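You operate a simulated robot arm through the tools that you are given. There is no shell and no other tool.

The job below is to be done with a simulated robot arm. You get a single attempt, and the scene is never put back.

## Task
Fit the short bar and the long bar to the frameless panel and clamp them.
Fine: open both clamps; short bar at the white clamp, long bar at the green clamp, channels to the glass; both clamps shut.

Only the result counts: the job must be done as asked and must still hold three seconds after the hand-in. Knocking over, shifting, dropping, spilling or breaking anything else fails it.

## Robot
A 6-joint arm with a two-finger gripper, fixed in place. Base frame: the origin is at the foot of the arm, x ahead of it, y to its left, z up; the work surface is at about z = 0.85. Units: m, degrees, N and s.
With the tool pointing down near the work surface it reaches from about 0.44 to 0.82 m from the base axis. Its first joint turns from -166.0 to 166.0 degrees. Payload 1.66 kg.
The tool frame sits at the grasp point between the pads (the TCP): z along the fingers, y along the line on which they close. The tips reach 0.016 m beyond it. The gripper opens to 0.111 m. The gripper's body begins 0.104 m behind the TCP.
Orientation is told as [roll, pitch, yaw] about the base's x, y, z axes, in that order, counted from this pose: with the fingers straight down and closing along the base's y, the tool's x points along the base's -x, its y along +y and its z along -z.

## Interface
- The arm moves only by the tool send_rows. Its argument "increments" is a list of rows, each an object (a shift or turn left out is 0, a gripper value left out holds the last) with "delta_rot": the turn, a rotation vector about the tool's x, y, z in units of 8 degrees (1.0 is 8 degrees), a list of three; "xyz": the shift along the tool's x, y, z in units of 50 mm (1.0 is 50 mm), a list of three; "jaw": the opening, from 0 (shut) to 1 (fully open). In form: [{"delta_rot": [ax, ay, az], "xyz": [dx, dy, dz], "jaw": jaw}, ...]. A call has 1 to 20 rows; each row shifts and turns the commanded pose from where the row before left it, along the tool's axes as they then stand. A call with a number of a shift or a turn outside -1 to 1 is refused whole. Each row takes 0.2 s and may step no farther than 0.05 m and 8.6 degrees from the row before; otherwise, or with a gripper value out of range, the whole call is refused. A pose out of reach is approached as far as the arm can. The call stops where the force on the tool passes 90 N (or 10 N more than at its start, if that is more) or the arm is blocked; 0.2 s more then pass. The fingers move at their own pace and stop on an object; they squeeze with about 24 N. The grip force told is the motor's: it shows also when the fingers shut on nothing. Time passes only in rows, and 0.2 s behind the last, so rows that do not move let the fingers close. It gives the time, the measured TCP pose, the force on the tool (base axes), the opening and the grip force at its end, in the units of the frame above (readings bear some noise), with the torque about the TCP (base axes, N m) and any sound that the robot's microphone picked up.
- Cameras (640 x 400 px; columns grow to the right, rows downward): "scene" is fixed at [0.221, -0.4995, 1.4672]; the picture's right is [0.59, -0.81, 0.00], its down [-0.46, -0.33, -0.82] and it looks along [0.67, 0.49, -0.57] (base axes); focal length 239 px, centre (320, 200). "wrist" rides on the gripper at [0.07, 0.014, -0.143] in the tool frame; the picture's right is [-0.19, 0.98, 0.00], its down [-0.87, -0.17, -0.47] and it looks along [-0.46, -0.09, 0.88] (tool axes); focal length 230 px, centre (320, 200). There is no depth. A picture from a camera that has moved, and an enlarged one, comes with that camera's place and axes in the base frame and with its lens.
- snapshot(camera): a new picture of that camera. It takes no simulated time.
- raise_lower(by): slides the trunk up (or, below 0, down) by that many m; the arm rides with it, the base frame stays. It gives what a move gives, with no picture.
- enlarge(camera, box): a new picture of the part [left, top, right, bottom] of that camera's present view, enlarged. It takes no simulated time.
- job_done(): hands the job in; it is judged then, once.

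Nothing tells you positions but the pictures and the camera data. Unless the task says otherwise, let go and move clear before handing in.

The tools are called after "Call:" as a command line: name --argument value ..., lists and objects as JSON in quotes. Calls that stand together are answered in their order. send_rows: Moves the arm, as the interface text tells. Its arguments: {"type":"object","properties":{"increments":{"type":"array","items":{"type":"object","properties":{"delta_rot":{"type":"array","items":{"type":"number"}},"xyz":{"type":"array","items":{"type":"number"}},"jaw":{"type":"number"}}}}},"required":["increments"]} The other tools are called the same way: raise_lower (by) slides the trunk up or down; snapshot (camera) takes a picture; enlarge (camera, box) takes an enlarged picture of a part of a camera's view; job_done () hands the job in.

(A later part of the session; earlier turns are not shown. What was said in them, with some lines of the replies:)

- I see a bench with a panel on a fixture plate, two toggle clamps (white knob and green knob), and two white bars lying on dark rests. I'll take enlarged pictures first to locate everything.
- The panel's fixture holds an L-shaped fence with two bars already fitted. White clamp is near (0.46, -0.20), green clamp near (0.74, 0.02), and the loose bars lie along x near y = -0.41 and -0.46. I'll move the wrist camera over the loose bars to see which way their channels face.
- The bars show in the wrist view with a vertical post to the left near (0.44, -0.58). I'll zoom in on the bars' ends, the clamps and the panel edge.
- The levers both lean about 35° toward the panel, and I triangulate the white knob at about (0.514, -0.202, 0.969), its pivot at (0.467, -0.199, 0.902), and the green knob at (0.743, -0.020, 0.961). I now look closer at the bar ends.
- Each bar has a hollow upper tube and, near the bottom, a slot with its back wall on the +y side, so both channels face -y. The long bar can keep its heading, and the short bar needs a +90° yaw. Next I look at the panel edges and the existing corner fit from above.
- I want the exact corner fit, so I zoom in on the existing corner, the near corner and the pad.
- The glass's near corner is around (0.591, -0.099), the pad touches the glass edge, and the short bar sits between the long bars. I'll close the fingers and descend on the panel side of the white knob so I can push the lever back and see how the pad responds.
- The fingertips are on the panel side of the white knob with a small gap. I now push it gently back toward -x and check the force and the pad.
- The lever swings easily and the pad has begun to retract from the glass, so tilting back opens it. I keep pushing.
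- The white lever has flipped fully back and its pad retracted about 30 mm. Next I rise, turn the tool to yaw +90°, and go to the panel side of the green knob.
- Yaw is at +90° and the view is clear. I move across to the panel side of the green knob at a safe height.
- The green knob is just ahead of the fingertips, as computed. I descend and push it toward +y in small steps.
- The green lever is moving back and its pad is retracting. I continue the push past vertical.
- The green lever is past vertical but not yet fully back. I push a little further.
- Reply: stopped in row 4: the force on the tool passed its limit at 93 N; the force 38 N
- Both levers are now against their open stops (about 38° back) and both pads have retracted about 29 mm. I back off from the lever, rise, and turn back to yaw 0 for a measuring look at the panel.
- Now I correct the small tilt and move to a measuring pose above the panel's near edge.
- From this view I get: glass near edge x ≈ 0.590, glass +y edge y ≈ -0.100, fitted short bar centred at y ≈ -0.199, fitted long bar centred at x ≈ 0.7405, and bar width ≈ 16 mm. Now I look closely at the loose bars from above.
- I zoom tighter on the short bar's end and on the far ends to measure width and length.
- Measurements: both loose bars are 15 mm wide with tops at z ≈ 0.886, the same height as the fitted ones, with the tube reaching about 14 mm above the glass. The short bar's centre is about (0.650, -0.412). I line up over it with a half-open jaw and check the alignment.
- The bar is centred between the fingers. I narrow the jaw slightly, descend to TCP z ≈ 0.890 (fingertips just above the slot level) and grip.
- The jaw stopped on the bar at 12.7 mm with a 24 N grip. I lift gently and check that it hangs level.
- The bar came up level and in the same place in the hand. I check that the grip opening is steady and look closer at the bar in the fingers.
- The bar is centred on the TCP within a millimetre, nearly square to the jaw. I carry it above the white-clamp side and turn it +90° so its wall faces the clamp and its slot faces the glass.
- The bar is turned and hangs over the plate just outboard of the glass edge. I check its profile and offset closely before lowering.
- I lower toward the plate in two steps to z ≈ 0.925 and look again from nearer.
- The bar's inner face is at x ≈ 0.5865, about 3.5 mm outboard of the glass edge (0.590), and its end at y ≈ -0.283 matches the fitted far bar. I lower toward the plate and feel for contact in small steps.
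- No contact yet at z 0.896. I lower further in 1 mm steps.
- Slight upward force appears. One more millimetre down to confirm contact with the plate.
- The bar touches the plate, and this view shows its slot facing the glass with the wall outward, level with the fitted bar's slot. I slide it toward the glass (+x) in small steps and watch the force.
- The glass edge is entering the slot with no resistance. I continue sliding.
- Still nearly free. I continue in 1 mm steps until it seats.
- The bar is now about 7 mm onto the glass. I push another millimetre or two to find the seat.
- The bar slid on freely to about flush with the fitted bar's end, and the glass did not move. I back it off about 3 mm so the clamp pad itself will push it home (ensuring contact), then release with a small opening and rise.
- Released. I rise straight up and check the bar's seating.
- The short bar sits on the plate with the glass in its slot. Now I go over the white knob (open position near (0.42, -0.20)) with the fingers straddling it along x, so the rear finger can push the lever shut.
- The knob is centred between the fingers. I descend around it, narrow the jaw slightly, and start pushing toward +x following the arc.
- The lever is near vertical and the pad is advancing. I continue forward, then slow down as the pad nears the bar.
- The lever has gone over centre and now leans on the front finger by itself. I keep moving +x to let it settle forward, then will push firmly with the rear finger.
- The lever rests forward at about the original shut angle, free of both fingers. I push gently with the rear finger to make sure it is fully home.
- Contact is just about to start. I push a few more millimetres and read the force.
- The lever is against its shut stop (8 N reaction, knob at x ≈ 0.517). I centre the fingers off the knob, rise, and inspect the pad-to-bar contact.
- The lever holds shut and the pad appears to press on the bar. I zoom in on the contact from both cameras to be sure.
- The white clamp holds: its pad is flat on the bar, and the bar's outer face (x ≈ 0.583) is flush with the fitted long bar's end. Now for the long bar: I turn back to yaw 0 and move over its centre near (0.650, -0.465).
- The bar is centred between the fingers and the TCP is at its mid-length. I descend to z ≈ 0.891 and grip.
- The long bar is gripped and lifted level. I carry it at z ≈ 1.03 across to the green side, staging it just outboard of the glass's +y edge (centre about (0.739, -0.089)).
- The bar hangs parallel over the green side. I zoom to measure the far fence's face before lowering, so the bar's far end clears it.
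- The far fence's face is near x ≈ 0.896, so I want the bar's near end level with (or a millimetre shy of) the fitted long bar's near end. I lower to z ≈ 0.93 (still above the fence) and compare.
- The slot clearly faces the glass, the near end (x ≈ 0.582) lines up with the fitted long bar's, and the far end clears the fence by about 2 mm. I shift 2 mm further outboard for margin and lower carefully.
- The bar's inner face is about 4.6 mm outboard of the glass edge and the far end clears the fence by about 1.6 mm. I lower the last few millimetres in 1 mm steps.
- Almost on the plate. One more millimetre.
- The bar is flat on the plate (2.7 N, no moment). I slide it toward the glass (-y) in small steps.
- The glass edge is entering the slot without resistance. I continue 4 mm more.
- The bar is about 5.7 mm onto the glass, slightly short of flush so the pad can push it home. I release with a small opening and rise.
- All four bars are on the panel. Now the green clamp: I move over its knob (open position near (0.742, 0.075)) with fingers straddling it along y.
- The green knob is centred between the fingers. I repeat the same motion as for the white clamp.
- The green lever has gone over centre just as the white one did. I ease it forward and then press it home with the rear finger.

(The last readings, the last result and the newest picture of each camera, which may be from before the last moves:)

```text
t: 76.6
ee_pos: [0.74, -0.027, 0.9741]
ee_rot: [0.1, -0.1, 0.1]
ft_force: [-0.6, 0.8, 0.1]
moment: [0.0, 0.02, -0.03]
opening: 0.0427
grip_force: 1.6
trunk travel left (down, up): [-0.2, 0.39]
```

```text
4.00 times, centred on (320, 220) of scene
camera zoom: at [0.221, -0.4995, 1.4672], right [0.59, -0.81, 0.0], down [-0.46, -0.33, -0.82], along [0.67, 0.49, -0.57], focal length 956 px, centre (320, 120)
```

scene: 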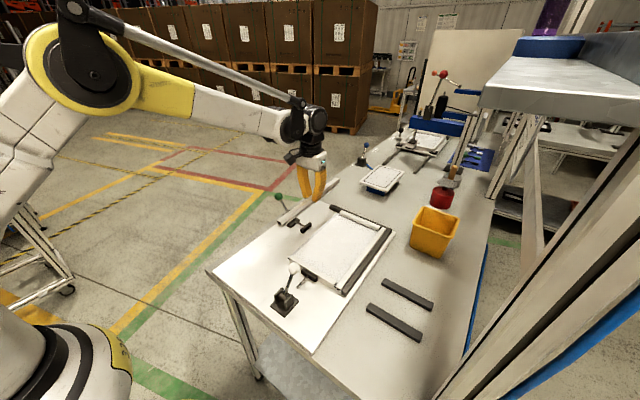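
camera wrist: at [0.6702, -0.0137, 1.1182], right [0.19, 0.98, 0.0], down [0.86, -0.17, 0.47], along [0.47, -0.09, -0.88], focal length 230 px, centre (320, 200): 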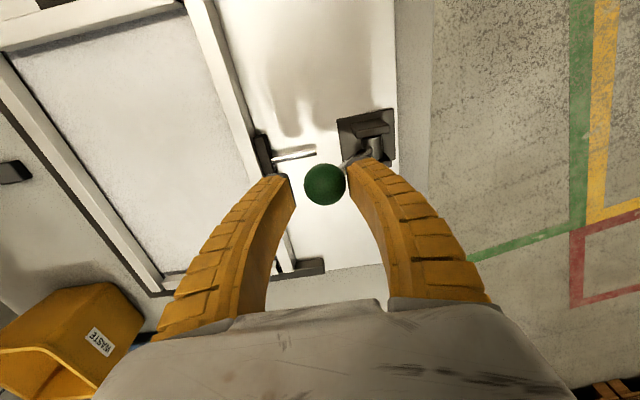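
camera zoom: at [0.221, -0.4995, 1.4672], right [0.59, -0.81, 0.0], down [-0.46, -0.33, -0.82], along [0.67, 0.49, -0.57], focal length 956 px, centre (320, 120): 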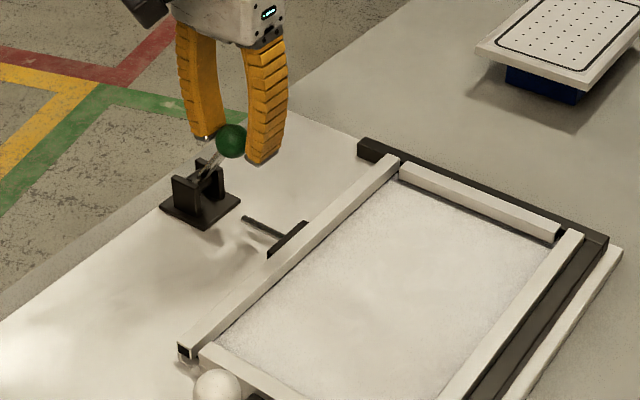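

Call:
send_rows --increments '[{"xyz": [0, -0.04, 0]}, {"xyz": [0, -0.04, 0]}, {"xyz": [0, -0.04, 0]}, {}]'

Call:
snapshot --camera "wrist"

Call:
enlarge --camera "scene" --box '[270, 190, 360, 270]'

```text
t: 77.6
ee_pos: [0.7403, -0.0334, 0.974]
ee_rot: [0.1, -0.1, 0.1]
ft_force: [0.2, 5.8, 0.9]
moment: [0.07, -0.04, 0.0]
opening: 0.0463
grip_force: 4.3
trunk travel left (down, up): [-0.2, 0.39]
```

```text
taken
camera wrist: at [0.6702, -0.019, 1.118], right [0.19, 0.98, 0.0], down [0.86, -0.17, 0.47], along [0.47, -0.09, -0.88], focal length 230 px, centre (320, 200)
```

wrist: 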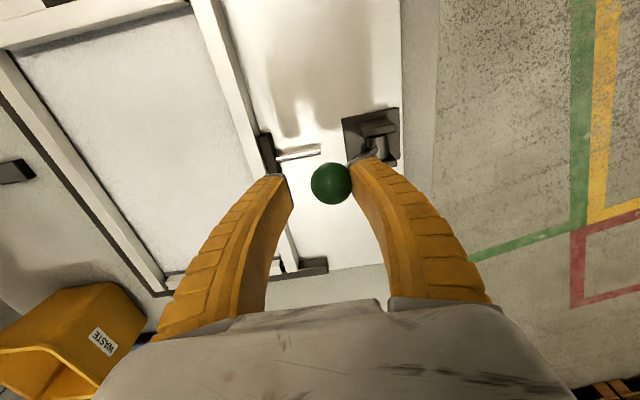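

```text
5.00 times, centred on (315, 230) of scene
camera zoom: at [0.221, -0.4995, 1.4672], right [0.59, -0.81, 0.0], down [-0.46, -0.33, -0.82], along [0.67, 0.49, -0.57], focal length 1195 px, centre (345, 50)
```

zoom: 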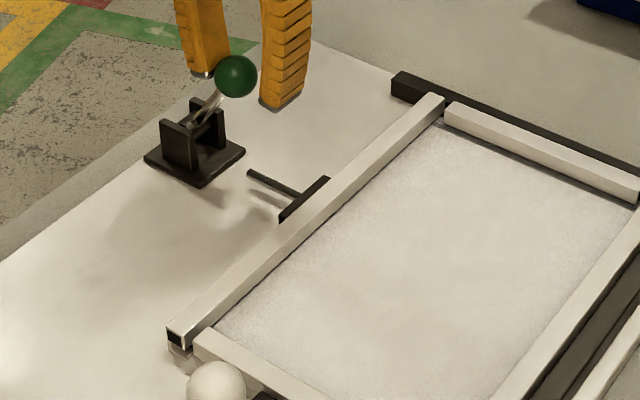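

The green lever is against its shut stop (about 6 N). I back the finger off, rise clear, and inspect the finished frame.

Call:
send_rows --increments '[{"xyz": [0, 0.2, 0]}, {"jaw": 0.5}, {"xyz": [0, 0, -0.6]}, {"xyz": [0, 0, -0.8]}, {"xyz": [0, 0, -0.8]}, {}]'

Call:
snapshot --camera "wrist"

Call:
enlarge --camera "scene" --box '[260, 180, 400, 310]'

Call:
enlarge --camera "scene" --box '[280, 235, 320, 265]'

Call:
enlarge --camera "scene" --box '[310, 190, 360, 230]'

```text
t: 79.0
ee_pos: [0.7387, -0.0252, 1.0855]
ee_rot: [0.0, -0.1, 0.0]
ft_force: [0.4, 0.2, 0.8]
moment: [0.03, -0.03, -0.01]
opening: 0.0577
grip_force: 1.7
trunk travel left (down, up): [-0.2, 0.39]
```

```text
taken
camera wrist: at [0.6698, -0.0111, 1.2287], right [0.19, 0.98, 0.0], down [0.86, -0.17, 0.47], along [0.47, -0.09, -0.88], focal length 230 px, centre (320, 200)
```

wrist: 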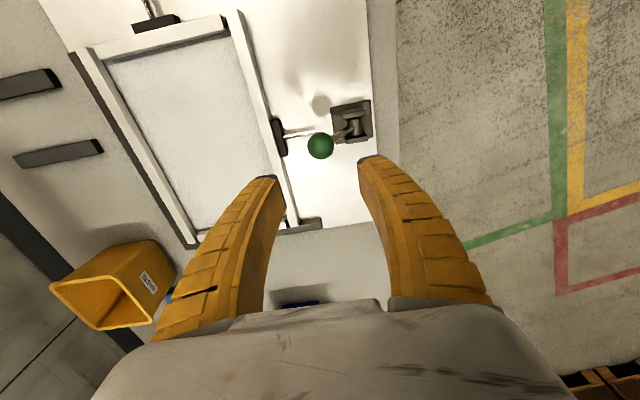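

```text
3.08 times, centred on (330, 245) of scene
camera zoom: at [0.221, -0.4995, 1.4672], right [0.59, -0.81, 0.0], down [-0.46, -0.33, -0.82], along [0.67, 0.49, -0.57], focal length 736 px, centre (289, 62)
```

zoom: 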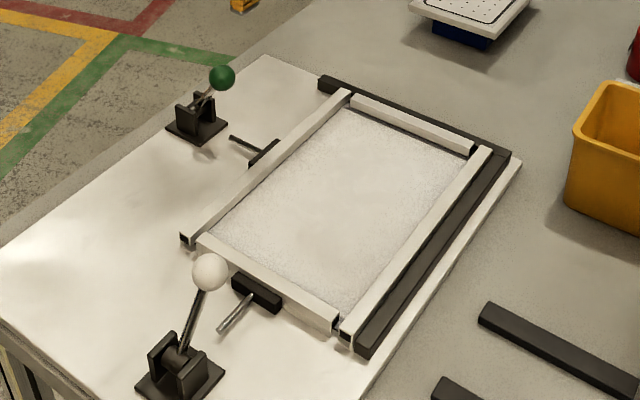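

```text
13.33 times, centred on (300, 250) of scene
camera zoom: at [0.221, -0.4995, 1.4672], right [0.59, -0.81, 0.0], down [-0.46, -0.33, -0.82], along [0.67, 0.49, -0.57], focal length 3188 px, centre (587, -467)
```

zoom: 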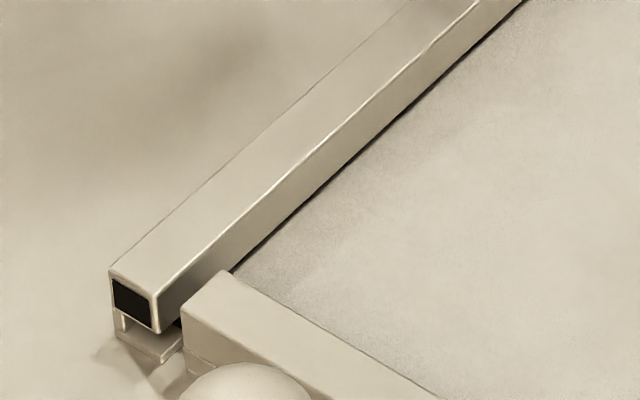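

```text
10.00 times, centred on (335, 210) of scene
camera zoom: at [0.221, -0.4995, 1.4672], right [0.59, -0.81, 0.0], down [-0.46, -0.33, -0.82], along [0.67, 0.49, -0.57], focal length 2391 px, centre (170, 100)
```

zoom: 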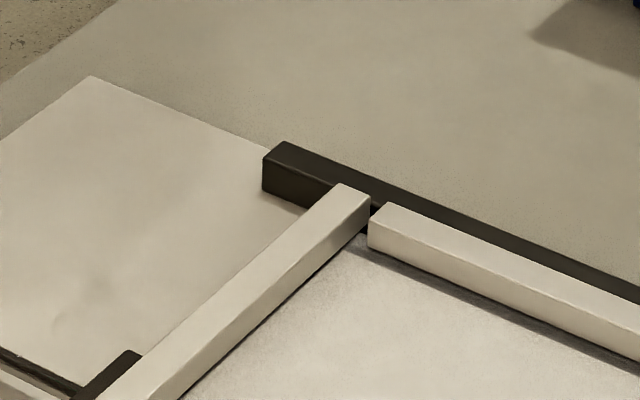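

Both levers stay shut and the pads press on the bars. I check the long bar's parallelism and the short bar's squareness more precisely from the wrist view.

Call:
enlarge --camera "wrist" --box '[200, 0, 330, 100]'

Call:
enlarge --camera "wrist" --box '[240, 100, 370, 240]'

Call:
enlarge --camera "wrist" --box '[70, 0, 250, 80]'

```text
4.00 times, centred on (265, 50) of wrist
camera zoom: at [0.6698, -0.0111, 1.2287], right [0.19, 0.98, 0.0], down [0.86, -0.17, 0.47], along [0.47, -0.09, -0.88], focal length 920 px, centre (540, 800)
```

zoom: 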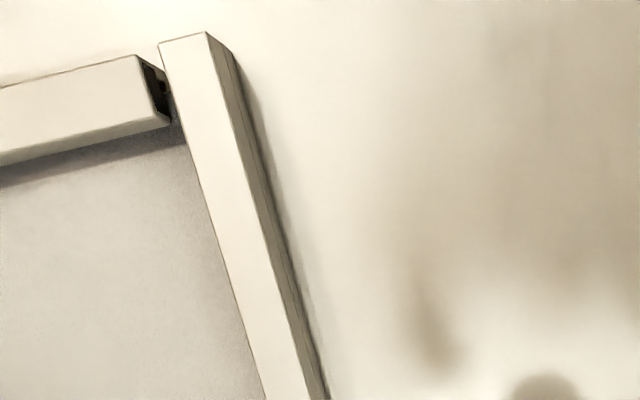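

```text
2.86 times, centred on (305, 170) of wrist
camera zoom: at [0.6698, -0.0111, 1.2287], right [0.19, 0.98, 0.0], down [0.86, -0.17, 0.47], along [0.47, -0.09, -0.88], focal length 657 px, centre (363, 286)
```

zoom: 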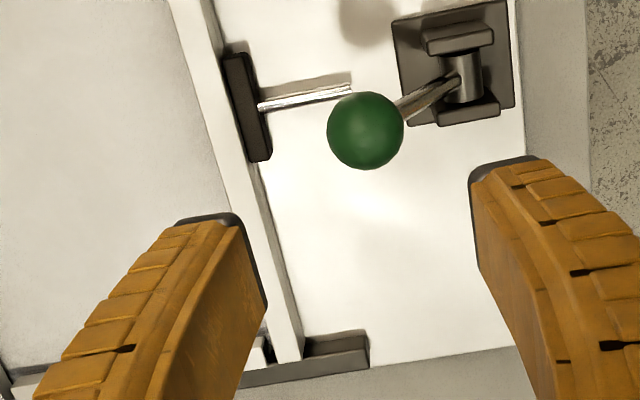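

```text
3.56 times, centred on (160, 40) of wrist
camera zoom: at [0.6698, -0.0111, 1.2287], right [0.19, 0.98, 0.0], down [0.86, -0.17, 0.47], along [0.47, -0.09, -0.88], focal length 818 px, centre (889, 769)
```

zoom: 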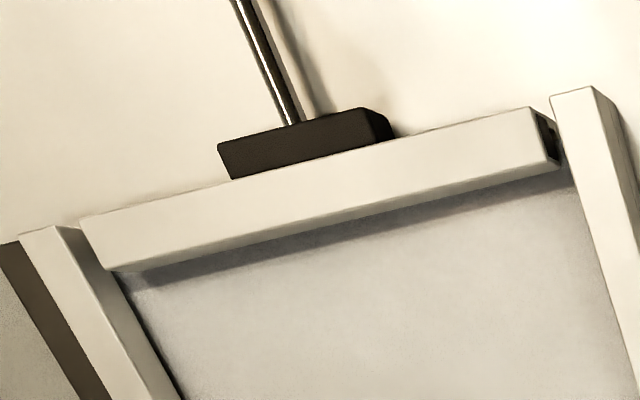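

Measured: the short bar is flush with the long bars' ends (x ≈ 0.5824–0.5829), the long bar is parallel with equal corner gaps (about 8 mm each side, matching the fitted bars), and both pads are against the bars. I rise well clear, wait a moment, and take a last look.

Call:
send_rows --increments '[{"xyz": [0.4, 0, -0.8]}, {"xyz": [0.4, 0, -0.8]}, {"xyz": [0.4, 0, -0.8]}, {"xyz": [0.4, 0, -0.8]}, {}, {}, {}, {}, {}, {}, {}, {}]'

Call:
snapshot --camera "scene"

Call:
enlarge --camera "scene" --box '[260, 180, 400, 310]'

Call:
snapshot --camera "wrist"

```text
t: 81.6
ee_pos: [0.6579, -0.0248, 1.2443]
ee_rot: [0.1, -0.1, 0.0]
ft_force: [-0.5, 0.2, 0.8]
moment: [-0.01, -0.01, -0.02]
opening: 0.0576
grip_force: 1.5
trunk travel left (down, up): [-0.2, 0.39]
```

```text
taken
```

scene: 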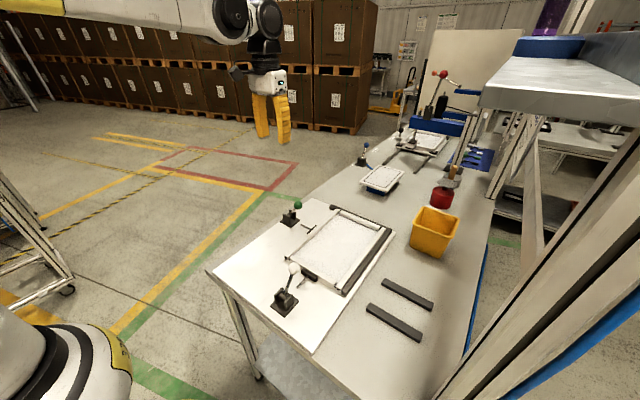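

```text
3.08 times, centred on (330, 245) of scene
camera zoom: at [0.221, -0.4995, 1.4672], right [0.59, -0.81, 0.0], down [-0.46, -0.33, -0.82], along [0.67, 0.49, -0.57], focal length 736 px, centre (289, 62)
```

zoom: 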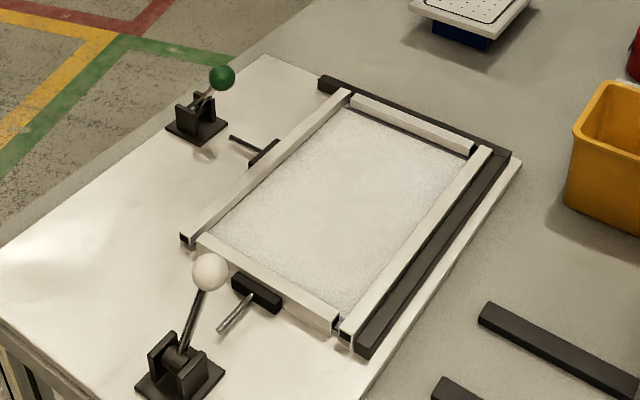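

```text
taken
camera wrist: at [0.5891, -0.0109, 1.3877], right [0.19, 0.98, 0.0], down [0.86, -0.17, 0.47], along [0.47, -0.09, -0.88], focal length 230 px, centre (320, 200)
```

wrist: 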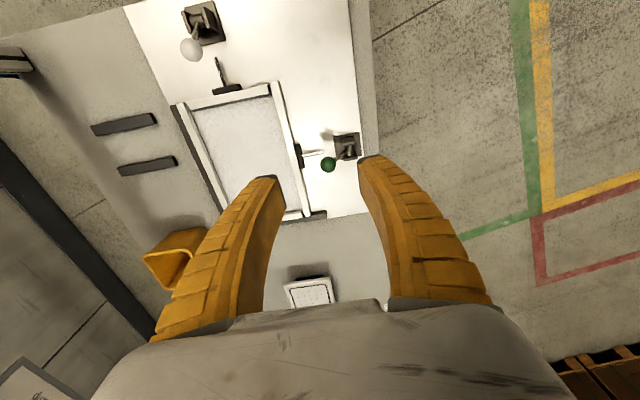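

The panel has bars on all four sides, both clamps are still shut, nothing else has moved, and the arm is clear with an empty gripper. I hand the job in.

Call:
job_done

```text
The job is handed in.
```

The panel now has all four bars fitted, and I've handed the job in. I don't have the judge's result.

- **Short bar:** it sits at the white clamp with its channel on the glass. Its outer face is flush with the ends of the long bars to within about 1 mm.
- **Long bar:** it sits at the green clamp with its channel on the glass. It lies parallel to the glass edge, with corner gaps of about 8 mm, matching the bars that were already fitted.
- **Clamps:** I opened both before fitting the bars, then pushed both levers shut against their stops. In the pictures the pads are pressed against the bars. They were still shut in a last look about two seconds after I moved away.

The gripper is empty and well clear. Nothing else on the bench appears to have moved. While I was opening the green clamp, the arm hit its force limit once, at 93 N against the lever's end stop. I saw no shift of the clamp in the pictures afterwards.
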